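You operate a simulated robot arm through the tools that you are given. There is no shell and no other tool. Be economical: measure what you need, move in short steps, check, and stop when the job is done.

Carry out the task below with a simulated robot arm. There is one attempt and no reset: what you move stays moved.

Task
Wind the silver bobbin full of yellow thread, then switch the machine off.

Only the result counts: the job must be done as asked and must still hold three seconds after the hand-in. Knocking over, shifting, dropping, spilling or breaking anything else fails it.

Robot
A 7-joint arm with a two-finger parallel gripper, fixed in place. Base frame: the origin is at the foot of the arm, x ahead of it, y to its left, z up. Units: m, degrees, N and s.
With the tool pointing down near the work surface it reaches from about 0.28 to 0.74 m from the base axis. Its first joint turns from -115.0 to 115.0 degrees. Payload 3.91 kg.
The TCP is the grasp point between the finger pads, 0.03 m short of the fingertips. In the tool frame z runs along the fingers and y along their closing line. The gripper opens to 0.11 m. The fingers are 0.02 m wide and 0.01 m thick; the gripper's body (0.048 by 0.112 m) begins 0.055 m behind the TCP.
Orientation is that of the tool frame in the base frame, as a unit quaternion [w, x, y, z]. With the fingers straight down and closing along the base's y, the tool's x points along the base's -x, its y along +y and its z along -z.

Tools
- The arm moves only by the tool send_rows. Its argument "steps" is a list that holds one entry, the list of rows, each a list of 7 numbers: the shift along the base's x, y, z in m, then the turn, a rotation vector about the base's x, y, z in degrees, then the finger opening in m, from 0 to 0.11. In form: [[[tx, ty, tz, ax, ay, az, gripper], ...]]. A call has 1 to 10 rows; each row is the pose to reach, as a shift and turn from the pose commanded when the call began. Each row takes 0.2 s and may step no farther than 0.05 m and 8.6 degrees from the row before; otherwise, or with a gripper value out of range, the whole call is refused. Where a pose cannot be reached the arm comes as near as it can. A force on the tool above 50 N (or 10 N above the force at the start of the call, whichever is more), or a blocked arm, ends the call early, and 0.2 s more pass. The fingers move at their own pace (about 0.108 m/s each) and stop on an object; they squeeze with about 37 N. The grip force told is the motor's: it shows also when the fingers shut on nothing. Time passes only in rows, and 0.2 s behind the last, so rows that repeat a pose let the fingers close. The reply holds the time, the measured pose of the TCP, the force on the tool along the base axes, the opening and the grip force, in the units named above and with some noise, with the torque about the TCP (base axes, N m) and any sound that the robot's microphone picked up.
- Cameras (640 x 400 px; columns grow to the right, rows downward): "scene" is fixed at [0.0521, -0.6483, 1.5457]; the picture's right is [0.76, -0.65, 0.00], its down [-0.54, -0.64, -0.55] and it looks along [0.36, 0.42, -0.84] (base axes); focal length 214 px, centre (320, 200). "wrist" rides on the gripper at [0.072, 0.017, -0.103] in the tool frame; the picture's right is [-0.23, 0.97, 0.00], its down [-0.76, -0.18, -0.62] and it looks along [-0.61, -0.14, 0.78] (tool axes); focal length 222 px, centre (320, 200). There is no depth. A picture from a camera that has moved, and an enlarged one, comes with that camera's place and axes in the base frame and with its lens.
- get_image(camera): a new picture of that camera. It takes no simulated time.
- lift_body(by): slides the trunk up (or, below 0, down) by that many m; the arm rides with it, the base frame stays. It gives what a move gives, with no picture.
- zoom(camera, box): a new picture of the part [left, top, right, bottom] of that camera's present view, enlarged. It takes no simulated time.
- sign_off(): hands the job in; it is judged then, once.

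Go step by step. Nothing tells you positions but the pictures and the camera data: compare them with the known pose of the tool, close in by small moves and look again before you grip or let go. The budget is 120 turns and 76 pictures, counting those below and the enlarged ones. Unless the task says otherwise, let go and move clear before handing in, and close with one line.

The tools are called after ">>>" by a JSON object that holds its "fn" and its "kwargs". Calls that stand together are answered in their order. send_rows: Moves the arm, as the interface text tells. Its arguments: {"type":"object","properties":{"steps":{"type":"array","items":{"type":"array","items":{"type":"array","items":{"type":"number"}}}}},"required":["steps"]} The other tools are called the same way: lift_body (by) slides the trunk up or down; get_image (camera) takes a picture; zoom (camera, box) takes an enlarged picture of a part of a camera's view; sign_off () hands the job in.

At the start:

```text
clock: 0.0
eef_pos: [0.2604, -0.2919, 1.2928]
ee_rot: [-0.001, 0.0, 1.0, 0.0]
contact_force: [0.2, 0.0, -0.2]
ft_torque: [-0.02, -0.03, -0.01]
opening: 0.1101
grasp_force: 0.1
trunk travel left (down, up): [-0.8, 0.19]
```

scene: 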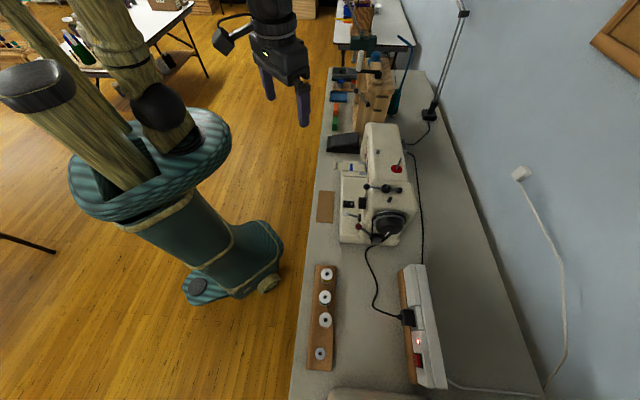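
wrist: 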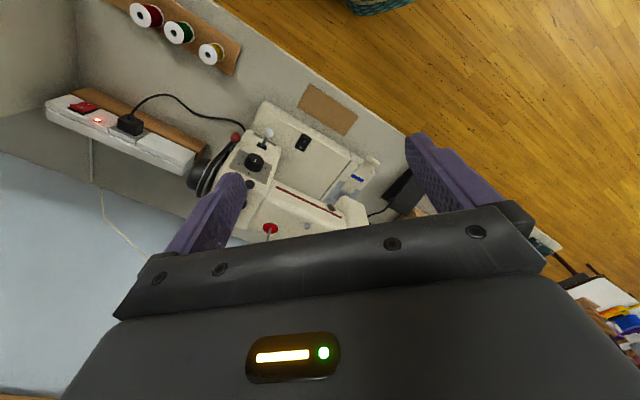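

I see a sewing machine with a rack of bobbins and spools, and a power strip on a bench. I'll look closer at the parts before moving.

>>> {"fn": "zoom", "kwargs": {"camera": "scene", "box": [320, 110, 440, 260]}}

>>> {"fn": "zoom", "kwargs": {"camera": "scene", "box": [290, 250, 460, 400]}}

>>> {"fn": "zoom", "kwargs": {"camera": "wrist", "box": [180, 80, 400, 240]}}

>>> {"fn": "zoom", "kwargs": {"camera": "wrist", "box": [40, 0, 260, 180]}}

```text
2.67 times, centred on (380, 185) of scene
camera zoom: at [0.0521, -0.6483, 1.5457], right [0.76, -0.65, 0.0], down [-0.54, -0.64, -0.55], along [0.36, 0.42, -0.84], focal length 572 px, centre (160, 240)
```

zoom: 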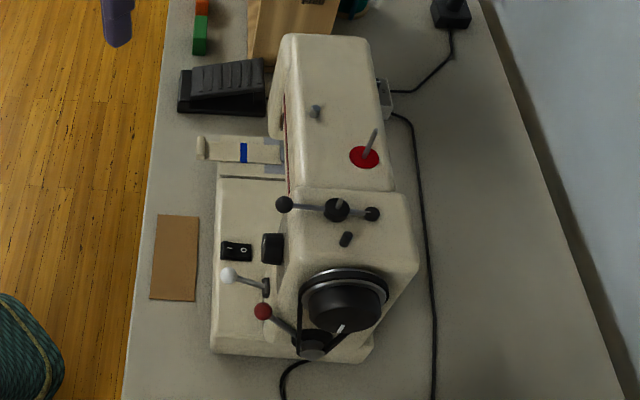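

```text
2.67 times, centred on (375, 325) of scene
camera zoom: at [0.0521, -0.6483, 1.5457], right [0.76, -0.65, 0.0], down [-0.54, -0.64, -0.55], along [0.36, 0.42, -0.84], focal length 572 px, centre (173, -133)
```

zoom: 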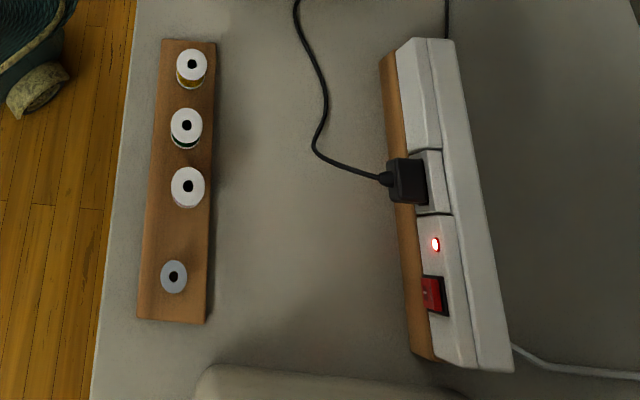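

```text
2.50 times, centred on (290, 160) of wrist
camera zoom: at [0.1891, -0.2753, 1.3965], right [0.23, 0.97, 0.0], down [0.76, -0.18, 0.62], along [0.61, -0.14, -0.78], focal length 555 px, centre (395, 300)
```

zoom: 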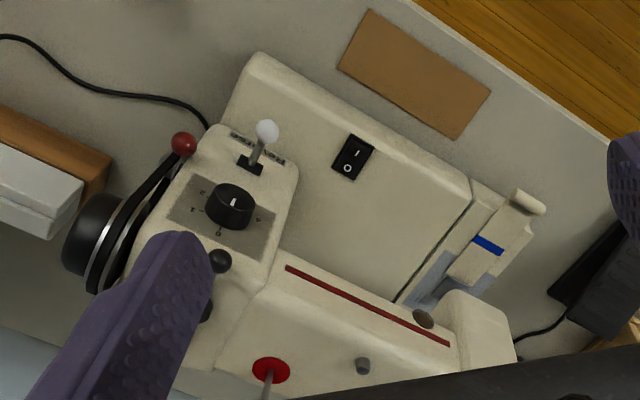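

```text
2.22 times, centred on (150, 90) of wrist
camera zoom: at [0.1891, -0.2753, 1.3965], right [0.23, 0.97, 0.0], down [0.76, -0.18, 0.62], along [0.61, -0.14, -0.78], focal length 494 px, centre (698, 444)
```

zoom: 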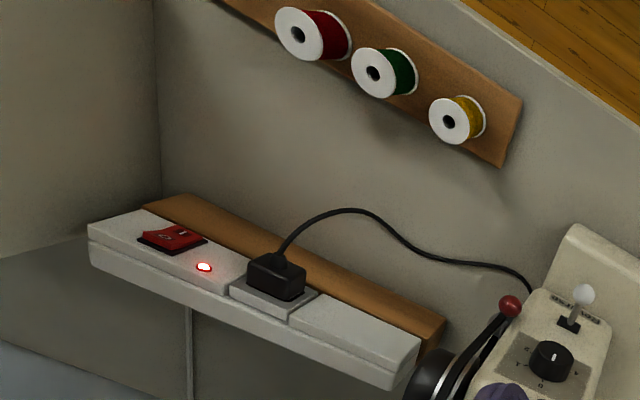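

The bench runs diagonally on the robot's right. The machine's spool pin is about (0.515,-0.465,1.05) and the rack runs from (0.04,-0.67) to (0.19,-0.52). I'll turn the wrist camera to face the machine squarely.

>>> {"fn": "send_rows", "kwargs": {"steps": [[[0.01, 0, -0.03, 0, 0, -7, 0.11], [0.02, 0, -0.06, 0, 0, -14, 0.11], [0.03, 0, -0.09, 0, 0, -21, 0.11], [0.04, 0, -0.12, 0, 0, -28, 0.11], [0.05, 0, -0.15, 0, 0, -35, 0.11]]]}}

>>> {"fn": "get_image", "kwargs": {"camera": "wrist"}}

```text
clock: 1.2
eef_pos: [0.3123, -0.2911, 1.1437]
ee_rot: [0.0, 0.301, 0.954, 0.0]
contact_force: [0.5, -0.9, -0.1]
ft_torque: [0.04, 0.0, -0.01]
opening: 0.1101
grasp_force: 0.0
trunk travel left (down, up): [-0.8, 0.19]
```

```text
69 pictures are left
camera wrist: at [0.2638, -0.2362, 1.2462], right [0.75, 0.67, 0.0], down [0.52, -0.58, 0.62], along [0.41, -0.46, -0.78], focal length 222 px, centre (320, 200)
```

wrist: 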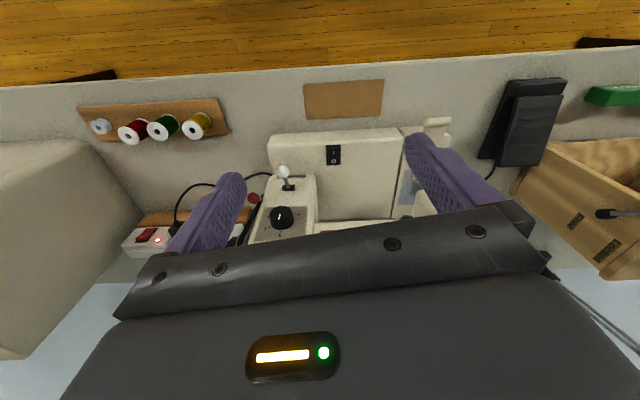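

The camera looks straight down at the top of its picture. I'll move it above the machine to see the winder, staying high.

>>> {"fn": "send_rows", "kwargs": {"steps": [[[0.02, -0.02, 0.04, 0, 0, 0, 0.11], [0.05, -0.05, 0.06, 0, 0, 0, 0.11], [0.08, -0.08, 0.08, 0, 0, 0, 0.11], [0.1, -0.11, 0.1, 0, 0, 0, 0.11], [0.12, -0.14, 0.1, 0, 0, 0, 0.11], [0.12, -0.16, 0.1, 0, 0, 0, 0.11]]]}}

>>> {"fn": "get_image", "kwargs": {"camera": "wrist"}}

```text
clock: 2.6
eef_pos: [0.4311, -0.4545, 1.2455]
ee_rot: [-0.001, 0.3, 0.954, 0.001]
contact_force: [0.4, -0.6, 0.4]
ft_torque: [0.03, -0.01, 0.03]
opening: 0.11
grasp_force: 0.0
trunk travel left (down, up): [-0.8, 0.19]
```

```text
68 pictures are left
camera wrist: at [0.3815, -0.3993, 1.3474], right [0.74, 0.67, 0.0], down [0.52, -0.58, 0.62], along [0.42, -0.46, -0.78], focal length 222 px, centre (320, 200)
```

wrist: 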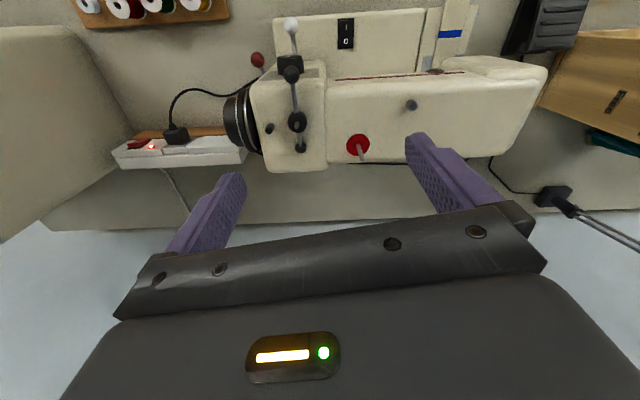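

>>> {"fn": "zoom", "kwargs": {"camera": "wrist", "box": [220, 10, 400, 180]}}

>>> {"fn": "zoom", "kwargs": {"camera": "scene", "box": [340, 170, 430, 250]}}

```text
2.35 times, centred on (310, 95) of wrist
camera zoom: at [0.3815, -0.3993, 1.3474], right [0.74, 0.67, 0.0], down [0.52, -0.58, 0.62], along [0.42, -0.46, -0.78], focal length 523 px, centre (344, 447)
```

zoom: 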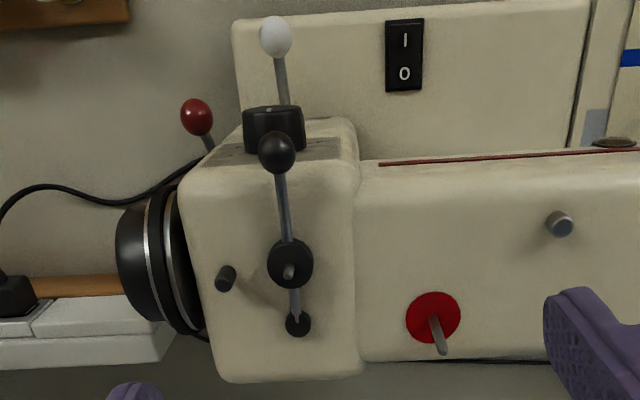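

```text
5.00 times, centred on (385, 210) of scene
camera zoom: at [0.0521, -0.6483, 1.5457], right [0.76, -0.65, 0.0], down [-0.54, -0.64, -0.55], along [0.36, 0.42, -0.84], focal length 1072 px, centre (-5, 150)
```

zoom: 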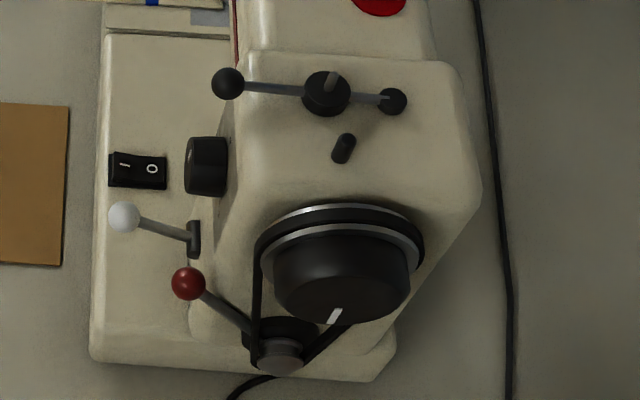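

The winder is on top: a lever with a ball knob, a disc with a spindle on it, and a stop post. I'll look closely at the front panel labels next.

>>> {"fn": "send_rows", "kwargs": {"steps": [[[-0.03, 0.03, 0, 0, 0, 0, 0.11], [-0.06, 0.06, -0.03, 0, 0, 0, 0.11], [-0.08, 0.07, -0.07, 0, 0, 0, 0.11], [-0.08, 0.07, -0.11, 0, 0, 0, 0.11], [-0.08, 0.07, -0.15, 0, 0, 0, 0.11], [-0.08, 0.07, -0.19, 0, 0, 0, 0.11]]]}}

>>> {"fn": "zoom", "kwargs": {"camera": "wrist", "box": [220, 80, 400, 210]}}

>>> {"fn": "get_image", "kwargs": {"camera": "wrist"}}

```text
refused: row 2 steps farther than a row can; nothing moved
```

```text
3.08 times, centred on (310, 145) of wrist
camera zoom: at [0.3815, -0.3993, 1.3474], right [0.74, 0.67, 0.0], down [0.52, -0.58, 0.62], along [0.42, -0.46, -0.78], focal length 684 px, centre (351, 369)
```

zoom: 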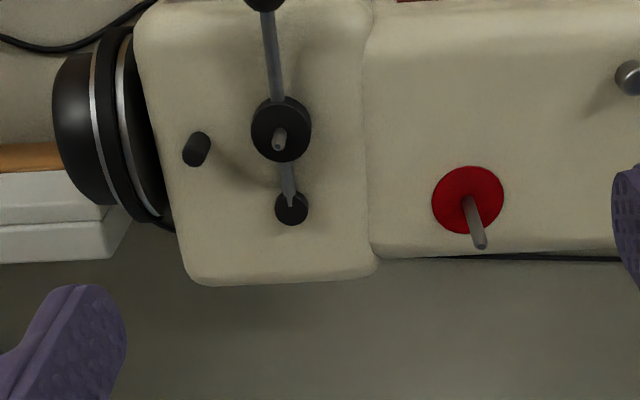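

```text
64 pictures are left
camera wrist: at [0.3815, -0.3993, 1.3474], right [0.74, 0.67, 0.0], down [0.52, -0.58, 0.62], along [0.42, -0.46, -0.78], focal length 222 px, centre (320, 200)
```

wrist: 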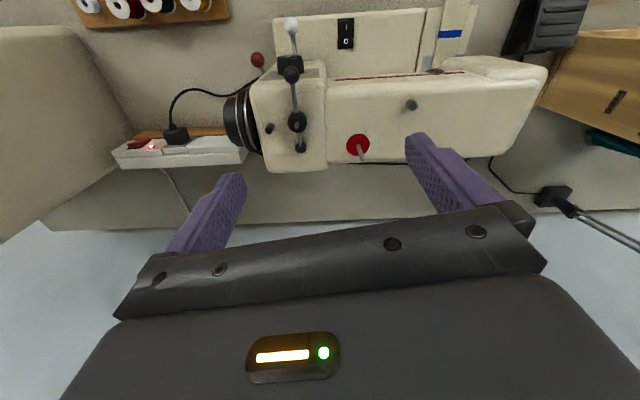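

That step was too long for one row and was refused. I'll split it up.

>>> {"fn": "send_rows", "kwargs": {"steps": [[[-0.03, 0.03, 0, 0, 0, 0, 0.11], [-0.055, 0.055, -0.03, 0, 0, 0, 0.11], [-0.08, 0.07, -0.06, 0, 0, 0, 0.11], [-0.08, 0.07, -0.105, 0, 0, 0, 0.11], [-0.08, 0.07, -0.15, 0, 0, 0, 0.11], [-0.08, 0.07, -0.19, 0, 0, 0, 0.11]]]}}

>>> {"fn": "zoom", "kwargs": {"camera": "wrist", "box": [220, 90, 400, 220]}}

```text
clock: 4.0
eef_pos: [0.3521, -0.3807, 1.0522]
ee_rot: [0.0, 0.301, 0.954, 0.001]
contact_force: [0.6, 0.0, 0.4]
ft_torque: [-0.02, 0.03, 0.0]
opening: 0.1097
grasp_force: 0.0
trunk travel left (down, up): [-0.8, 0.19]
```

```text
3.08 times, centred on (310, 155) of wrist
camera zoom: at [0.3031, -0.3265, 1.1554], right [0.74, 0.67, 0.0], down [0.52, -0.58, 0.62], along [0.42, -0.46, -0.78], focal length 684 px, centre (351, 338)
```

zoom: 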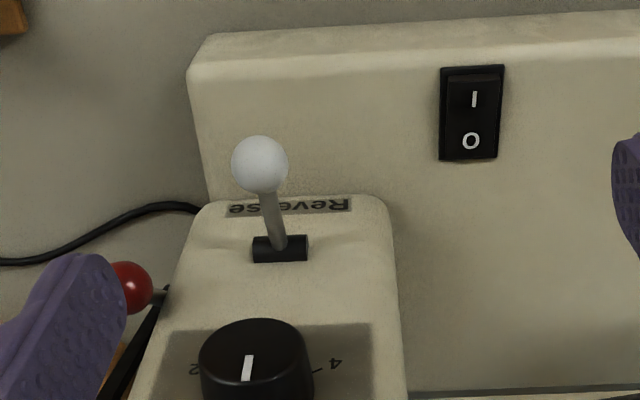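

The white lever is "Reverse" and the dial sets stitch length. Next I'll look at the red lever by the handwheel.

>>> {"fn": "send_rows", "kwargs": {"steps": [[[0, 0, 0.04, 0, 0, 0, 0.11], [-0.02, -0.03, 0.06, 0, 0, 0, 0.11], [-0.04, -0.07, 0.06, 0, 0, 0, 0.11], [-0.06, -0.11, 0.06, 0, 0, 0, 0.11], [-0.07, -0.13, 0.06, 0, 0, 0, 0.11]]]}}

>>> {"fn": "get_image", "kwargs": {"camera": "wrist"}}

>>> {"fn": "zoom", "kwargs": {"camera": "wrist", "box": [240, 60, 420, 190]}}

```text
clock: 5.2
eef_pos: [0.2796, -0.5129, 1.1157]
ee_rot: [0.0, 0.301, 0.954, 0.001]
contact_force: [0.2, 0.0, -0.4]
ft_torque: [0.02, 0.01, 0.01]
opening: 0.1099
grasp_force: 0.1
trunk travel left (down, up): [-0.8, 0.19]
```

```text
62 pictures are left
camera wrist: at [0.2299, -0.4576, 1.2178], right [0.75, 0.67, 0.0], down [0.52, -0.58, 0.62], along [0.42, -0.46, -0.78], focal length 222 px, centre (320, 200)
```

wrist: 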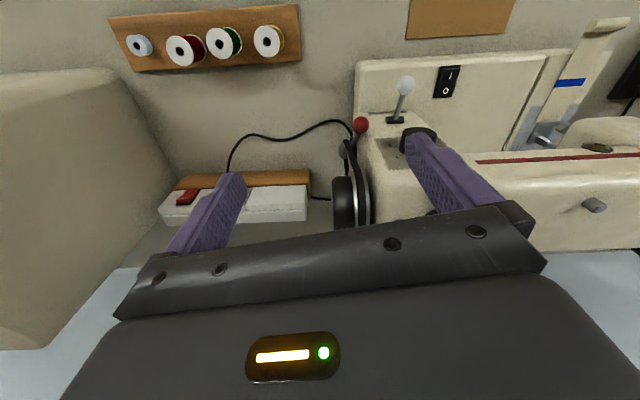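

```text
3.08 times, centred on (330, 125) of wrist
camera zoom: at [0.2299, -0.4576, 1.2178], right [0.75, 0.67, 0.0], down [0.52, -0.58, 0.62], along [0.42, -0.46, -0.78], focal length 684 px, centre (289, 431)
```

zoom: 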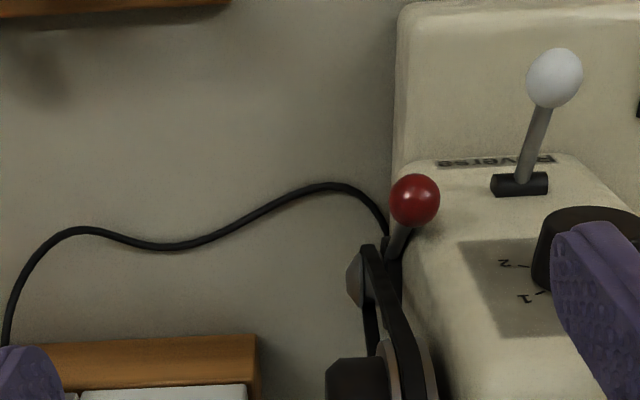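

The red lever carries no label and sits at the motor pulley. I'll turn the gripper so it closes across the rack, with the camera on the machine side, and look along the rack.

>>> {"fn": "send_rows", "kwargs": {"steps": [[[-0.02, 0, 0, 0, 0, -8.5, 0.11], [-0.04, 0, 0, 0, 0, -17, 0.11], [-0.06, -0.01, 0, 0, 0, -25.5, 0.11], [-0.08, -0.02, 0, 0, 0, -34, 0.11], [-0.1, -0.03, 0, 0, 0, -42.5, 0.11], [-0.12, -0.04, 0, 0, 0, -51, 0.11], [-0.12, -0.05, -0.01, 0, 0, -59.5, 0.11], [-0.12, -0.05, -0.03, 0, 0, -68, 0.11], [-0.12, -0.05, -0.05, 0, 0, -76.5, 0.11], [-0.12, -0.05, -0.06, 0, 0, -85, 0.11]]]}}

>>> {"fn": "send_rows", "kwargs": {"steps": [[[0, 0, 0, 0, 0, -6, 0.11], [0, 0, 0, 0, 0, -12, 0.11], [0, 0, 0, 0, 0, -18, 0.11]]]}}

>>> {"fn": "get_image", "kwargs": {"camera": "wrist"}}

```text
clock: 7.4
eef_pos: [0.1609, -0.5606, 1.0533]
ee_rot: [-0.001, 0.867, 0.498, 0.0]
contact_force: [-1.0, -0.1, -0.4]
ft_torque: [0.01, 0.02, 0.01]
opening: 0.11
grasp_force: 0.0
trunk travel left (down, up): [-0.8, 0.19]
```

```text
clock: 8.2
eef_pos: [0.161, -0.5621, 1.0543]
ee_rot: [0.0, 0.934, 0.358, 0.0]
contact_force: [0.4, -0.4, 0.3]
ft_torque: [-0.02, -0.01, 0.01]
opening: 0.11
grasp_force: 0.0
trunk travel left (down, up): [-0.8, 0.19]
```

```text
60 pictures are left
camera wrist: at [0.2266, -0.5259, 1.1562], right [0.48, -0.88, 0.0], down [-0.69, -0.38, 0.62], along [-0.55, -0.3, -0.78], focal length 222 px, centre (320, 200)
```

wrist: 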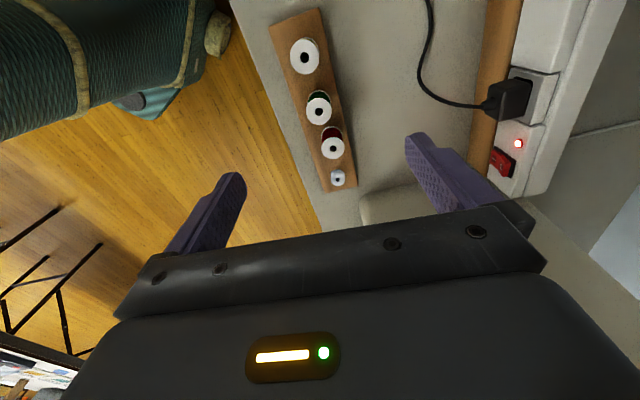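

The rack is clear from here, so I'll zoom in to measure it.

>>> {"fn": "zoom", "kwargs": {"camera": "wrist", "box": [250, 0, 410, 200]}}

>>> {"fn": "zoom", "kwargs": {"camera": "scene", "box": [300, 255, 360, 375]}}

```text
2.00 times, centred on (330, 100) of wrist
camera zoom: at [0.2266, -0.5259, 1.1562], right [0.48, -0.88, 0.0], down [-0.69, -0.38, 0.62], along [-0.55, -0.3, -0.78], focal length 444 px, centre (300, 400)
```

zoom: 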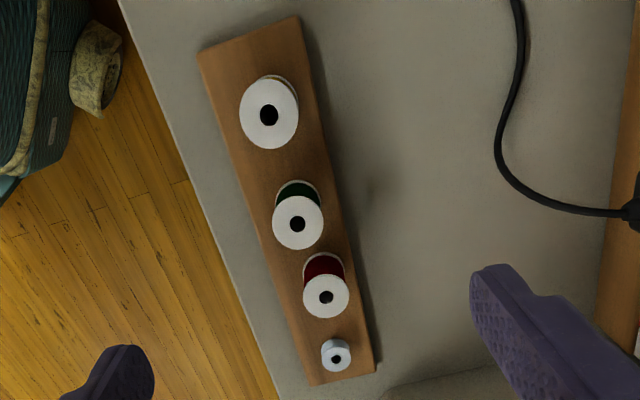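

```text
3.33 times, centred on (330, 315) of scene
camera zoom: at [0.0521, -0.6483, 1.5457], right [0.76, -0.65, 0.0], down [-0.54, -0.64, -0.55], along [0.36, 0.42, -0.84], focal length 715 px, centre (287, -183)
```

zoom: 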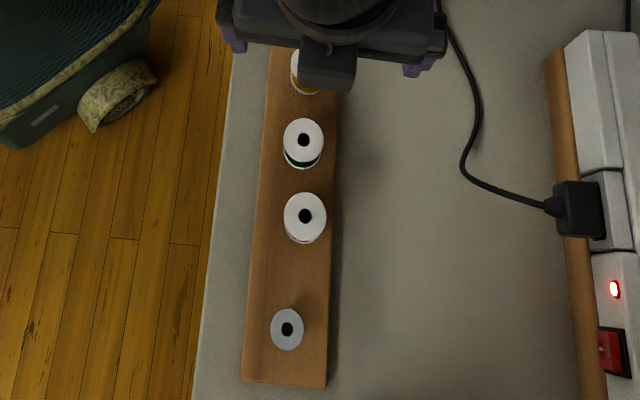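

Estimated tops are: silver bobbin (0.036,-0.670,0.795), diameter about 0.028, and yellow spool (0.1885,-0.525,0.836), diameter about 0.035. I'll move above the bobbin.

>>> {"fn": "send_rows", "kwargs": {"steps": [[[-0.03, -0.027, 0, 0, 0, 0, 0.11], [-0.06, -0.054, -0.01, 0, 0, 0, 0.11], [-0.09, -0.08, -0.03, 0, 0, 0, 0.11], [-0.115, -0.1, -0.06, 0, 0, 0, 0.08], [-0.124, -0.109, -0.1, 0, 0, 0, 0.06], [-0.124, -0.109, -0.134, 0, 0, 0, 0.06]]]}}

>>> {"fn": "get_image", "kwargs": {"camera": "wrist"}}

>>> {"fn": "zoom", "kwargs": {"camera": "scene", "box": [290, 290, 400, 400]}}

```text
clock: 9.6
eef_pos: [0.0344, -0.6714, 0.9179]
ee_rot: [0.0, 0.934, 0.358, 0.001]
contact_force: [0.3, -0.8, 0.5]
ft_torque: [0.01, 0.01, -0.02]
opening: 0.0598
grasp_force: 0.1
trunk travel left (down, up): [-0.8, 0.19]
```

```text
57 pictures are left
camera wrist: at [0.1012, -0.6354, 1.021], right [0.48, -0.88, 0.0], down [-0.69, -0.38, 0.62], along [-0.55, -0.3, -0.78], focal length 222 px, centre (320, 200)
```

wrist: 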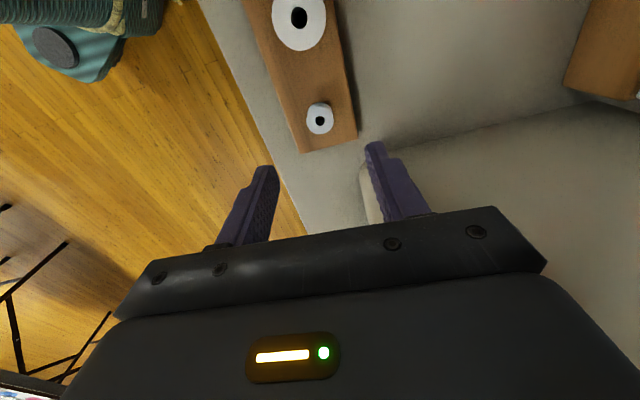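

```text
3.64 times, centred on (345, 345) of scene
camera zoom: at [0.0521, -0.6483, 1.5457], right [0.76, -0.65, 0.0], down [-0.54, -0.64, -0.55], along [0.36, 0.42, -0.84], focal length 780 px, centre (229, -327)
```

zoom: 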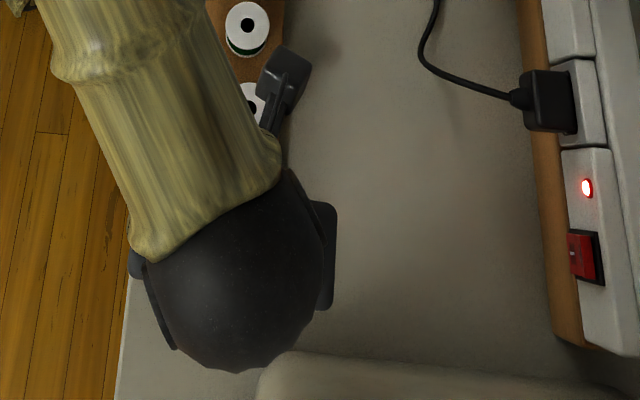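

>>> {"fn": "zoom", "kwargs": {"camera": "wrist", "box": [270, 80, 370, 160]}}

```text
5.00 times, centred on (320, 120) of wrist
camera zoom: at [0.1012, -0.6354, 1.021], right [0.48, -0.88, 0.0], down [-0.69, -0.38, 0.62], along [-0.55, -0.3, -0.78], focal length 1111 px, centre (320, 600)
```

zoom: 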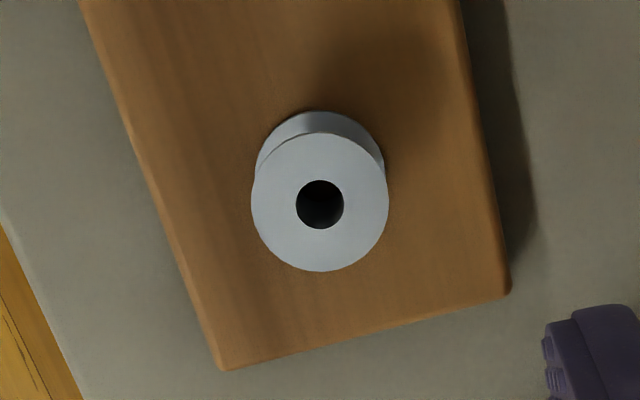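

The bobbin is directly under the tool. I'll descend around it and check.

>>> {"fn": "send_rows", "kwargs": {"steps": [[[0, 0, -0.03, 0, 0, 0, 0.06], [0, 0, -0.06, 0, 0, 0, 0.06], [0, 0, -0.08, 0, 0, 0, 0.06], [0, 0, -0.09, 0, 0, 0, 0.06], [0, 0, -0.098, 0, 0, 0, 0.06]]]}}

>>> {"fn": "get_image", "kwargs": {"camera": "wrist"}}

>>> {"fn": "zoom", "kwargs": {"camera": "wrist", "box": [260, 110, 380, 210]}}

```text
clock: 10.8
eef_pos: [0.0365, -0.671, 0.8224]
ee_rot: [0.0, 0.934, 0.358, 0.001]
contact_force: [-0.5, -0.2, 0.9]
ft_torque: [0.03, 0.01, 0.01]
opening: 0.0596
grasp_force: 0.0
trunk travel left (down, up): [-0.8, 0.19]
```

```text
54 pictures are left
camera wrist: at [0.1019, -0.6355, 0.9244], right [0.48, -0.88, 0.0], down [-0.69, -0.38, 0.62], along [-0.55, -0.3, -0.78], focal length 222 px, centre (320, 200)
```

wrist: 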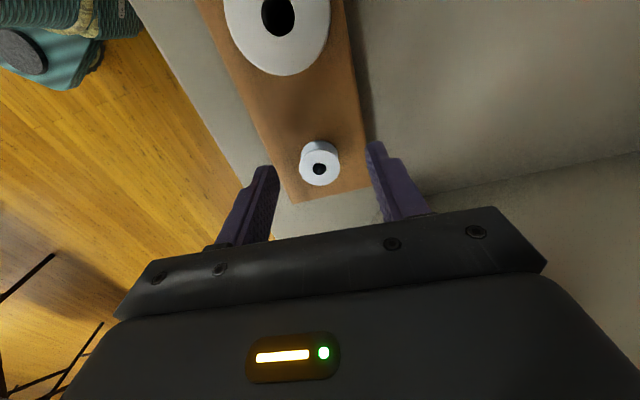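

```text
4.00 times, centred on (320, 160) of wrist
camera zoom: at [0.1019, -0.6355, 0.9244], right [0.48, -0.88, 0.0], down [-0.69, -0.38, 0.62], along [-0.55, -0.3, -0.78], focal length 888 px, centre (320, 360)
```

zoom: 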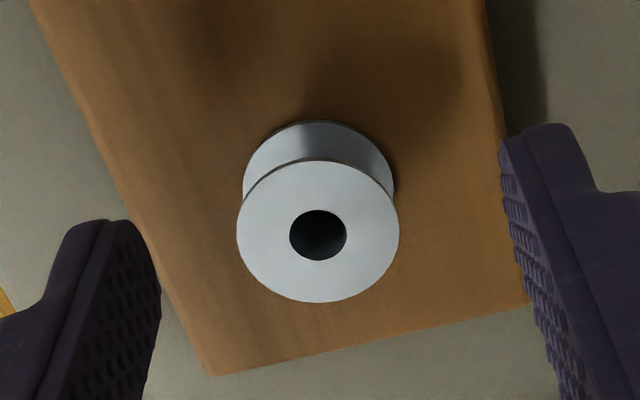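

The fingertips are level with the top flange. I'll lower 6 mm more and close.

>>> {"fn": "send_rows", "kwargs": {"steps": [[[0, 0, -0.006, 0, 0, 0, 0.06], [0, 0, -0.006, 0, 0, 0, 0.04], [0, 0, -0.006, 0, 0, 0, 0.03], [0, 0, -0.006, 0, 0, 0, 0.02], [0, 0, -0.006, 0, 0, 0, 0.02]]]}}

>>> {"fn": "zoom", "kwargs": {"camera": "wrist", "box": [260, 110, 380, 210]}}

```text
clock: 12.0
eef_pos: [0.0366, -0.6716, 0.8189]
ee_rot: [0.0, 0.934, 0.358, 0.0]
contact_force: [0.6, 1.2, -0.2]
ft_torque: [-0.01, 0.0, 0.02]
opening: 0.0262
grasp_force: 37.1
trunk travel left (down, up): [-0.8, 0.19]
```

```text
4.00 times, centred on (320, 160) of wrist
camera zoom: at [0.1026, -0.6351, 0.9187], right [0.48, -0.88, 0.0], down [-0.69, -0.38, 0.62], along [-0.55, -0.3, -0.78], focal length 888 px, centre (320, 360)
```

zoom: 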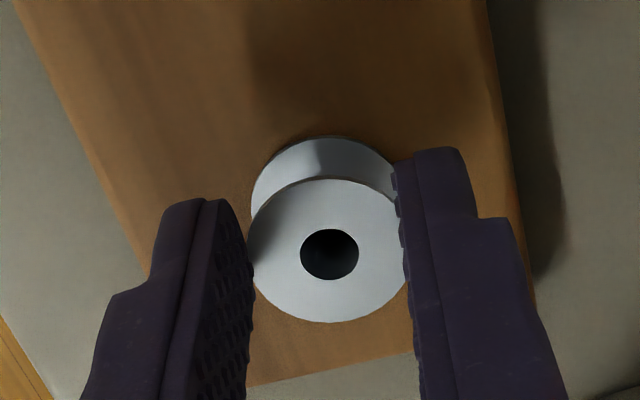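

The bobbin is gripped at 0.026 m. I'll lift it, carry it high to near the winder spindle at about (0.430,-0.495), disc top about 1.053, and measure again.

>>> {"fn": "send_rows", "kwargs": {"steps": [[[0, 0, 0.02, 0, 0, 0, 0.02], [0, 0, 0.05, 0, 0, 0, 0.02], [0, 0, 0.1, 0, 0, 0, 0.02], [0, 0, 0.15, 0, 0, 0, 0.02], [0, 0, 0.2, 0, 0, 0, 0.02], [0, 0, 0.25, 0, 0, 0, 0.02], [0, 0, 0.3, 0, 0, 0, 0.02], [0.02, 0.01, 0.335, 0, 0, 0, 0.02], [0.06, 0.03, 0.335, 0, 0, 0, 0.02]]]}}

>>> {"fn": "send_rows", "kwargs": {"steps": [[[0.04, 0.02, 0, 0, 0, 0, 0.02], [0.08, 0.04, 0, 0, 0, 0, 0.02], [0.12, 0.06, 0, 0, 0, 0, 0.02], [0.16, 0.08, 0, 0, 0, 0, 0.02], [0.2, 0.095, 0, 0, 0, 0, 0.02], [0.24, 0.11, 0, 0, 0, 0, 0.02], [0.28, 0.125, 0, 0, 0, 0, 0.02], [0.3, 0.135, 0, 0, 0, 0, 0.02], [0.3, 0.135, 0, 0, 0, 0, 0.02]]]}}

>>> {"fn": "get_image", "kwargs": {"camera": "wrist"}}

>>> {"fn": "zoom", "kwargs": {"camera": "scene", "box": [320, 140, 440, 240]}}

```text
clock: 14.0
eef_pos: [0.0983, -0.6381, 1.1526]
ee_rot: [-0.002, 0.934, 0.358, -0.001]
contact_force: [0.3, -0.5, -1.2]
ft_torque: [0.0, 0.01, -0.02]
opening: 0.0265
grasp_force: 37.1
trunk travel left (down, up): [-0.8, 0.19]
```

```text
clock: 16.0
eef_pos: [0.3955, -0.5049, 1.1501]
ee_rot: [0.0, 0.934, 0.357, 0.0]
contact_force: [0.8, 0.2, -0.5]
ft_torque: [0.01, -0.02, 0.03]
opening: 0.0263
grasp_force: 36.5
trunk travel left (down, up): [-0.8, 0.19]
```

```text
51 pictures are left
camera wrist: at [0.4615, -0.4686, 1.2526], right [0.48, -0.88, 0.0], down [-0.69, -0.38, 0.62], along [-0.55, -0.3, -0.78], focal length 222 px, centre (320, 200)
```

wrist: 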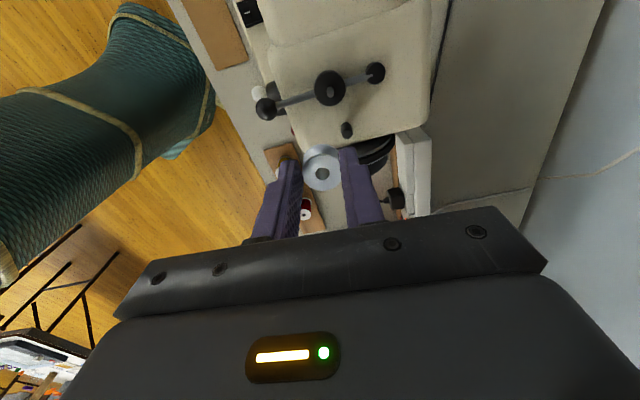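

```text
4.00 times, centred on (380, 190) of scene
camera zoom: at [0.0521, -0.6483, 1.5457], right [0.76, -0.65, 0.0], down [-0.54, -0.64, -0.55], along [0.36, 0.42, -0.84], focal length 858 px, centre (80, 240)
```

zoom: 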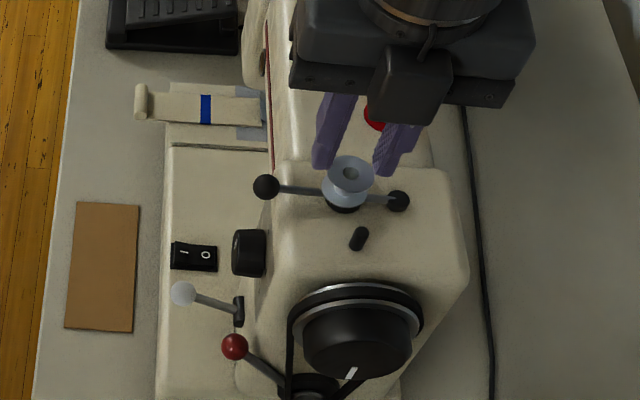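

>>> {"fn": "zoom", "kwargs": {"camera": "wrist", "box": [240, 50, 400, 200]}}

```text
2.67 times, centred on (320, 125) of wrist
camera zoom: at [0.4615, -0.4686, 1.2526], right [0.48, -0.88, 0.0], down [-0.69, -0.38, 0.62], along [-0.55, -0.3, -0.78], focal length 592 px, centre (320, 400)
```

zoom: 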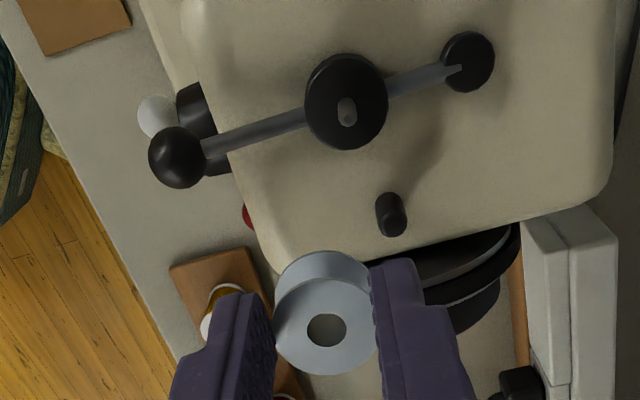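

The spindle reads as (0.429,-0.4955) in both cameras, with its tip about 1.074. The bobbin sits centred in the fingers. I'll align above it and look.

>>> {"fn": "send_rows", "kwargs": {"steps": [[[0.017, 0.005, 0, 0, 0, 0, 0.02], [0.0335, 0.0104, 0, 0, 0, 0, 0.02], [0.0335, 0.0104, -0.025, 0, 0, 0, 0.02], [0.0335, 0.0104, -0.025, 0, 0, 0, 0.02]]]}}

>>> {"fn": "zoom", "kwargs": {"camera": "wrist", "box": [240, 80, 400, 230]}}

>>> {"fn": "zoom", "kwargs": {"camera": "scene", "box": [360, 160, 420, 220]}}

```text
clock: 17.0
eef_pos: [0.43, -0.4951, 1.1257]
ee_rot: [0.0, 0.934, 0.358, 0.0]
contact_force: [0.5, 0.5, -0.6]
ft_torque: [0.0, 0.0, 0.0]
opening: 0.0265
grasp_force: 37.0
trunk travel left (down, up): [-0.8, 0.19]
```

```text
2.67 times, centred on (320, 155) of wrist
camera zoom: at [0.4955, -0.4591, 1.2285], right [0.48, -0.88, 0.0], down [-0.68, -0.38, 0.62], along [-0.55, -0.3, -0.78], focal length 592 px, centre (320, 320)
```

zoom: 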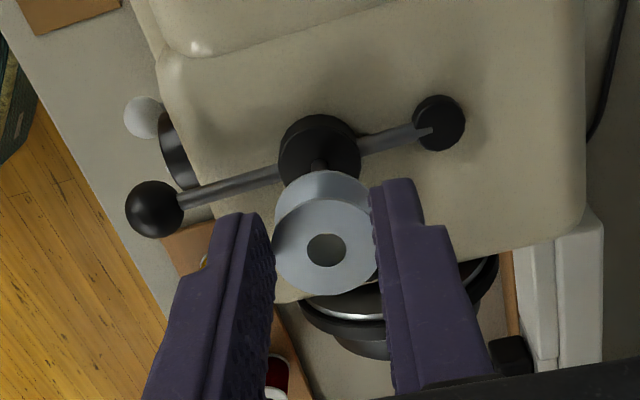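

```text
6.67 times, centred on (390, 190) of scene
camera zoom: at [0.0521, -0.6483, 1.5457], right [0.76, -0.65, 0.0], down [-0.54, -0.64, -0.55], along [0.36, 0.42, -0.84], focal length 1430 px, centre (-147, 267)
```

zoom: 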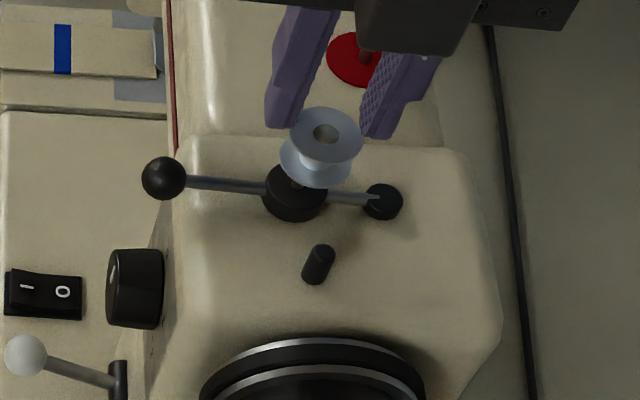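

Comparing bobbin and spindle in both views, the bobbin needs about (+0.0024,+0.0036). I'll correct, lower slightly and look again.

>>> {"fn": "send_rows", "kwargs": {"steps": [[[0.0024, 0.0036, 0, 0, 0, 0, 0.02], [0.0024, 0.0036, -0.008, 0, 0, 0, 0.02], [0.0024, 0.0036, -0.008, 0, 0, 0, 0.02]]]}}

>>> {"fn": "zoom", "kwargs": {"camera": "wrist", "box": [280, 100, 360, 200]}}

>>> {"fn": "zoom", "kwargs": {"camera": "scene", "box": [370, 165, 410, 205]}}

```text
clock: 17.8
eef_pos: [0.4326, -0.4924, 1.1186]
ee_rot: [0.0, 0.933, 0.359, 0.0]
contact_force: [0.6, 0.7, -0.1]
ft_torque: [-0.01, -0.02, -0.02]
opening: 0.0264
grasp_force: 36.6
trunk travel left (down, up): [-0.8, 0.19]
```

```text
4.00 times, centred on (320, 150) of wrist
camera zoom: at [0.498, -0.4566, 1.2209], right [0.48, -0.88, 0.0], down [-0.69, -0.38, 0.62], along [-0.55, -0.3, -0.78], focal length 888 px, centre (320, 400)
```

zoom: 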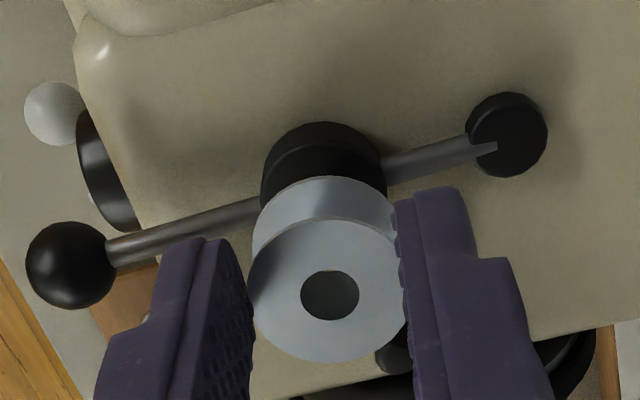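

```text
10.00 times, centred on (390, 185) of scene
camera zoom: at [0.0521, -0.6483, 1.5457], right [0.76, -0.65, 0.0], down [-0.54, -0.64, -0.55], along [0.36, 0.42, -0.84], focal length 2145 px, centre (-380, 350)
```

zoom: 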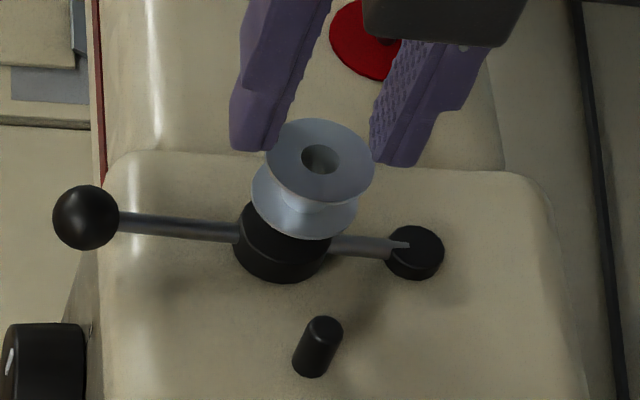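

The bobbin is now within about 1 mm of the spindle axis, with its bottom just above the tip. I'll lower it in small steps while watching the force.

>>> {"fn": "send_rows", "kwargs": {"steps": [[[-0.0005, 0.001, 0, 0, 0, 0, 0.02], [-0.0005, 0.001, -0.004, 0, 0, 0, 0.02], [-0.0005, 0.001, -0.008, 0, 0, 0, 0.02], [-0.0005, 0.001, -0.012, 0, 0, 0, 0.02]]]}}

>>> {"fn": "zoom", "kwargs": {"camera": "scene", "box": [370, 165, 410, 205]}}

```text
clock: 18.8
eef_pos: [0.4319, -0.4926, 1.1057]
ee_rot: [0.0, 0.934, 0.359, 0.0]
contact_force: [0.3, -0.2, 0.2]
ft_torque: [-0.01, -0.01, -0.01]
opening: 0.0264
grasp_force: 37.3
trunk travel left (down, up): [-0.8, 0.19]
```

```text
10.00 times, centred on (390, 185) of scene
camera zoom: at [0.0521, -0.6483, 1.5457], right [0.76, -0.65, 0.0], down [-0.54, -0.64, -0.55], along [0.36, 0.42, -0.84], focal length 2145 px, centre (-380, 350)
```

zoom: 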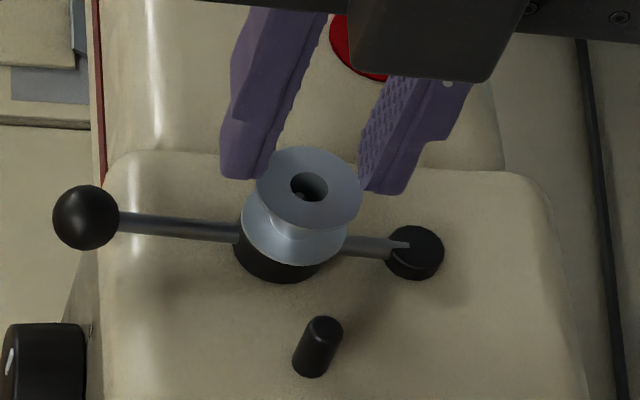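

The spindle tip shows inside the bobbin hole with no force on the tool. I'll continue down in 2 mm steps.

>>> {"fn": "send_rows", "kwargs": {"steps": [[[0, 0, -0.002, 0, 0, 0, 0.02], [0, 0, -0.004, 0, 0, 0, 0.02], [0, 0, -0.006, 0, 0, 0, 0.02]]]}}

>>> {"fn": "zoom", "kwargs": {"camera": "scene", "box": [370, 165, 410, 205]}}

```text
clock: 19.6
eef_pos: [0.432, -0.4917, 1.1025]
ee_rot: [0.003, 0.934, 0.358, 0.001]
contact_force: [-0.1, -2.2, 12.5]
ft_torque: [-0.09, 0.04, -0.01]
opening: 0.0263
grasp_force: 37.2
trunk travel left (down, up): [-0.8, 0.19]
```

```text
10.00 times, centred on (390, 185) of scene
camera zoom: at [0.0521, -0.6483, 1.5457], right [0.76, -0.65, 0.0], down [-0.54, -0.64, -0.55], along [0.36, 0.42, -0.84], focal length 2145 px, centre (-380, 350)
```

zoom: 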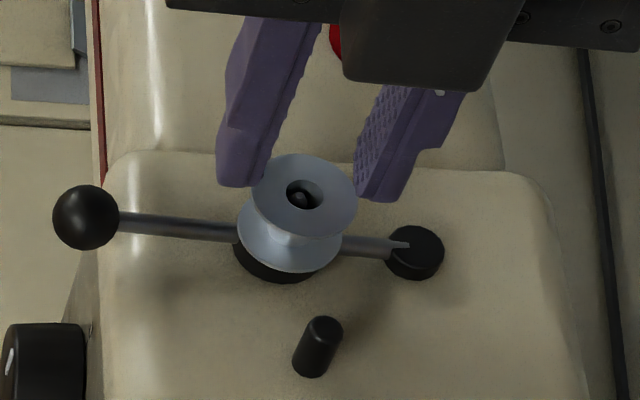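

I feel 12 N, so it's nearly seated but appears about 2 mm toward the wall. I'll relieve the load, shift slightly and re-seat.

>>> {"fn": "send_rows", "kwargs": {"steps": [[[0, 0, 0.003, 0, 0, 0, 0.02], [-0.001, 0.001, 0.003, 0, 0, 0, 0.02], [-0.001, 0.001, 0, 0, 0, 0, 0.02], [-0.001, 0.001, -0.002, 0, 0, 0, 0.02]]]}}

>>> {"fn": "zoom", "kwargs": {"camera": "wrist", "box": [280, 100, 360, 200]}}

>>> {"fn": "zoom", "kwargs": {"camera": "scene", "box": [370, 165, 410, 205]}}

```text
clock: 20.6
eef_pos: [0.431, -0.4897, 1.1032]
ee_rot: [0.003, 0.934, 0.359, 0.001]
contact_force: [3.1, -2.4, 26.7]
ft_torque: [-0.23, 0.01, 0.05]
opening: 0.0263
grasp_force: 36.7
trunk travel left (down, up): [-0.8, 0.19]
```

```text
4.00 times, centred on (320, 150) of wrist
camera zoom: at [0.4961, -0.454, 1.2048], right [0.48, -0.88, 0.01], down [-0.69, -0.37, 0.62], along [-0.54, -0.31, -0.78], focal length 888 px, centre (320, 400)
```

zoom: 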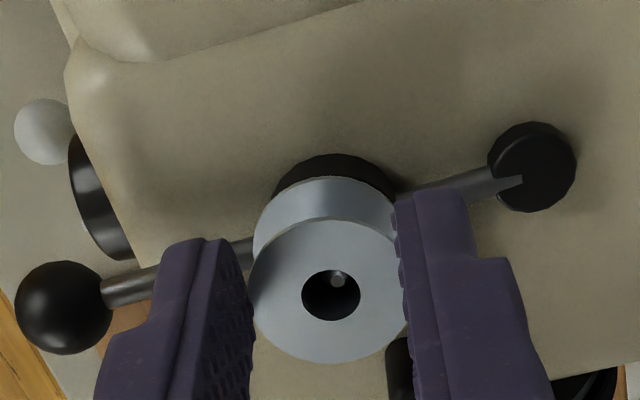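

```text
10.00 times, centred on (390, 185) of scene
camera zoom: at [0.0521, -0.6483, 1.5457], right [0.76, -0.65, 0.0], down [-0.54, -0.64, -0.55], along [0.36, 0.42, -0.84], focal length 2145 px, centre (-380, 350)
```

zoom: 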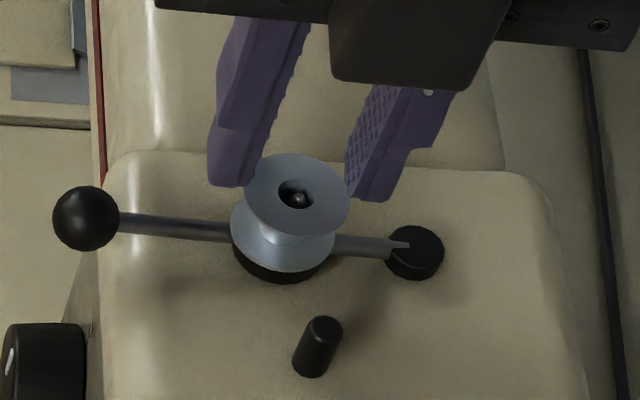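

The tip sits just below the bobbin's top face and the load is firm, so it's seated on the disc. I'll relieve the load, recentre by 1 mm, and open gently.

>>> {"fn": "send_rows", "kwargs": {"steps": [[[0.0006, -0.0007, 0.003, 0, 0, 0, 0.02], [0.0006, -0.0007, 0.003, 0, 0, 0, 0.03], [0.0006, -0.0007, 0.003, 0, 0, 0, 0.04], [0.0006, -0.0007, 0.003, 0, 0, 0, 0.045]]]}}

>>> {"fn": "zoom", "kwargs": {"camera": "scene", "box": [370, 165, 410, 205]}}

```text
clock: 21.6
eef_pos: [0.4326, -0.4901, 1.1003]
ee_rot: [0.0, 0.934, 0.358, 0.001]
contact_force: [0.3, 0.9, -0.5]
ft_torque: [0.01, -0.03, 0.04]
opening: 0.045
grasp_force: 0.0
trunk travel left (down, up): [-0.8, 0.19]
```

```text
10.00 times, centred on (390, 185) of scene
camera zoom: at [0.0521, -0.6483, 1.5457], right [0.76, -0.65, 0.0], down [-0.54, -0.64, -0.55], along [0.36, 0.42, -0.84], focal length 2145 px, centre (-380, 350)
```

zoom: 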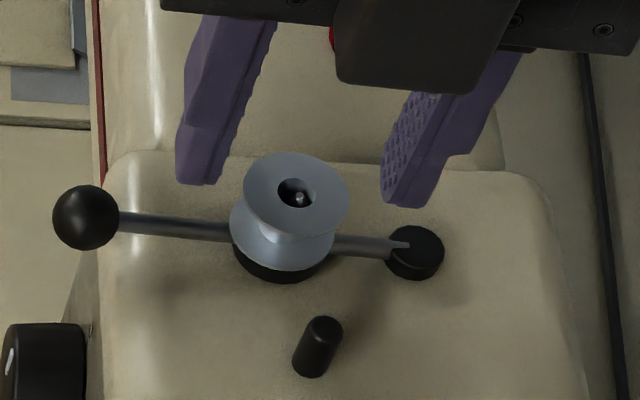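

The bobbin stayed on the spindle. I'll lift clear and check from the wrist camera.

>>> {"fn": "send_rows", "kwargs": {"steps": [[[0, 0, 0.03, 0, 0, 0, 0.045], [0, 0, 0.06, 0, 0, 0, 0.045], [-0.02, -0.02, 0.08, 0, 0, 0, 0.045]]]}}

>>> {"fn": "zoom", "kwargs": {"camera": "wrist", "box": [260, 40, 400, 160]}}

>>> {"fn": "zoom", "kwargs": {"camera": "scene", "box": [370, 165, 410, 205]}}

```text
clock: 22.4
eef_pos: [0.4103, -0.5101, 1.1817]
ee_rot: [0.0, 0.934, 0.358, -0.001]
contact_force: [-0.2, 0.1, 0.1]
ft_torque: [-0.04, -0.03, -0.01]
opening: 0.0448
grasp_force: 0.0
trunk travel left (down, up): [-0.8, 0.19]
```

```text
3.33 times, centred on (330, 100) of wrist
camera zoom: at [0.4759, -0.4752, 1.2845], right [0.48, -0.88, 0.0], down [-0.69, -0.38, 0.62], along [-0.55, -0.3, -0.78], focal length 740 px, centre (287, 533)
```

zoom: 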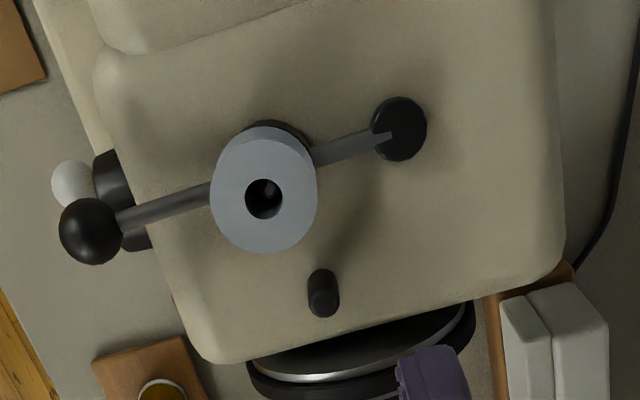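

```text
10.00 times, centred on (390, 185) of scene
camera zoom: at [0.0521, -0.6483, 1.5457], right [0.76, -0.65, 0.0], down [-0.54, -0.64, -0.55], along [0.36, 0.42, -0.84], focal length 2145 px, centre (-380, 350)
```

zoom: 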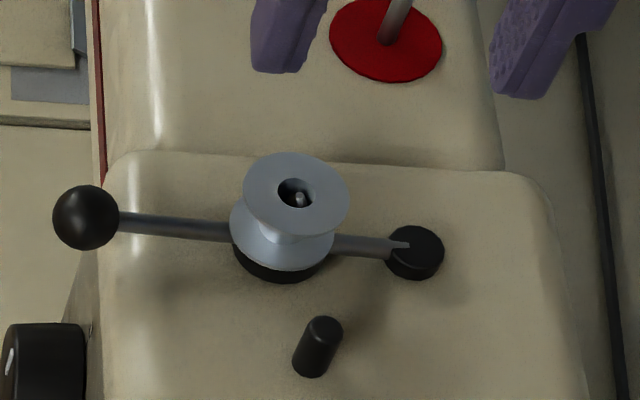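

The bobbin is on the spindle, resting on the disc within about 1 mm. Next is the yellow spool at (0.1885,-0.525).

>>> {"fn": "send_rows", "kwargs": {"steps": [[[-0.045, 0, 0, 0, 0, 0, 0.06], [-0.09, -0.005, 0, 0, 0, 0, 0.07], [-0.135, -0.01, 0, 0, 0, 0, 0.07], [-0.18, -0.015, 0, 0, 0, 0, 0.07], [-0.222, -0.015, 0, 0, 0, 0, 0.07], [-0.222, -0.015, -0.05, 0, 0, 0, 0.07], [-0.222, -0.015, -0.1, 0, 0, 0, 0.07], [-0.222, -0.015, -0.15, 0, 0, 0, 0.07], [-0.222, -0.015, -0.2, 0, 0, 0, 0.07], [-0.222, -0.015, -0.24, 0, 0, 0, 0.07]]]}}

>>> {"fn": "get_image", "kwargs": {"camera": "wrist"}}

>>> {"fn": "zoom", "kwargs": {"camera": "wrist", "box": [260, 80, 380, 200]}}

```text
clock: 24.6
eef_pos: [0.1907, -0.5256, 0.9392]
ee_rot: [0.0, 0.934, 0.358, 0.0]
contact_force: [-0.2, 0.7, 0.2]
ft_torque: [-0.01, -0.01, -0.05]
opening: 0.0699
grasp_force: 0.0
trunk travel left (down, up): [-0.8, 0.19]
```

```text
37 pictures are left
camera wrist: at [0.257, -0.4897, 1.0423], right [0.48, -0.88, 0.0], down [-0.69, -0.38, 0.62], along [-0.55, -0.3, -0.78], focal length 222 px, centre (320, 200)
```

wrist: 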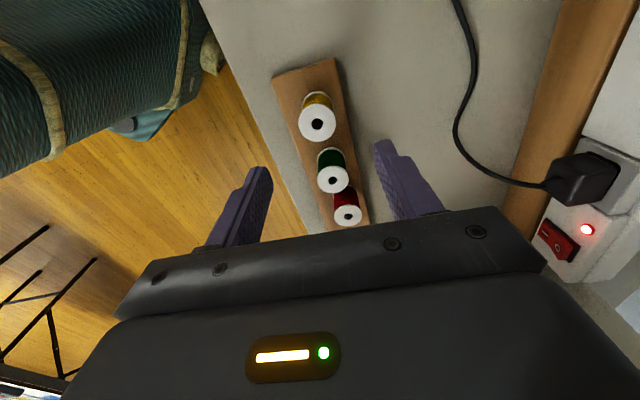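

```text
3.33 times, centred on (320, 140) of wrist
camera zoom: at [0.257, -0.4897, 1.0423], right [0.48, -0.88, 0.0], down [-0.69, -0.38, 0.62], along [-0.55, -0.3, -0.78], focal length 740 px, centre (320, 400)
```

zoom: 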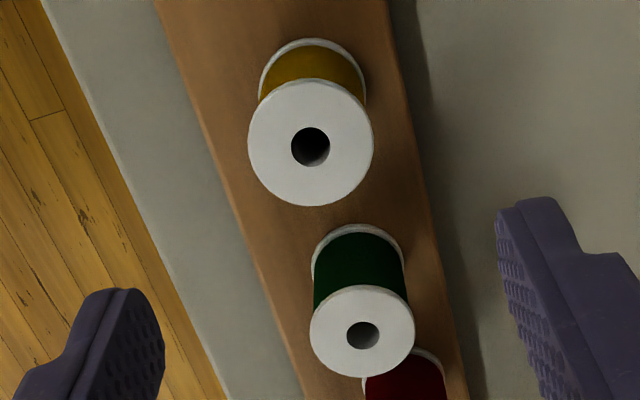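

The yellow spool's top centre is about (0.190,-0.523), with a height near 0.05. I'll descend around it and close.

>>> {"fn": "send_rows", "kwargs": {"steps": [[[-0.001, 0.002, -0.03, 0, 0, 0, 0.07], [-0.001, 0.002, -0.06, 0, 0, 0, 0.07], [-0.001, 0.002, -0.09, 0, 0, 0, 0.07], [-0.001, 0.002, -0.11, 0, 0, 0, 0.07], [-0.001, 0.002, -0.119, 0, 0, 0, 0.07], [-0.001, 0.002, -0.119, 0, 0, 0, 0.05], [-0.001, 0.002, -0.119, 0, 0, 0, 0.028], [-0.001, 0.002, -0.119, 0, 0, 0, 0.028], [-0.001, 0.002, -0.119, 0, 0, 0, 0.028]]]}}

>>> {"fn": "zoom", "kwargs": {"camera": "wrist", "box": [260, 110, 380, 260]}}

```text
clock: 26.6
eef_pos: [0.1885, -0.524, 0.8212]
ee_rot: [0.0, 0.933, 0.359, 0.0]
contact_force: [0.2, -0.1, 0.2]
ft_torque: [-0.02, 0.02, 0.0]
opening: 0.036
grasp_force: 37.7
trunk travel left (down, up): [-0.8, 0.19]
```

```text
2.67 times, centred on (320, 185) of wrist
camera zoom: at [0.2543, -0.4885, 0.9244], right [0.48, -0.88, 0.0], down [-0.68, -0.38, 0.62], along [-0.55, -0.3, -0.78], focal length 592 px, centre (320, 240)
```

zoom: 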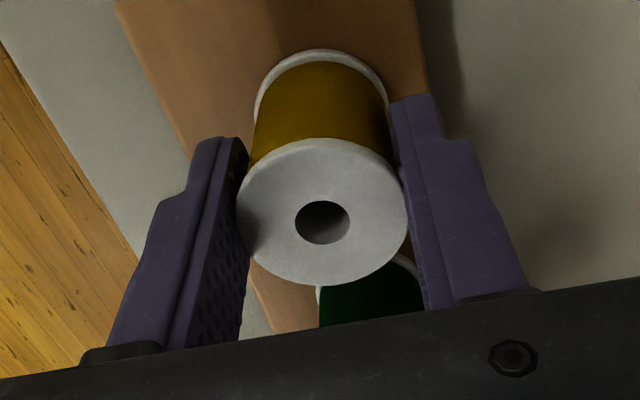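

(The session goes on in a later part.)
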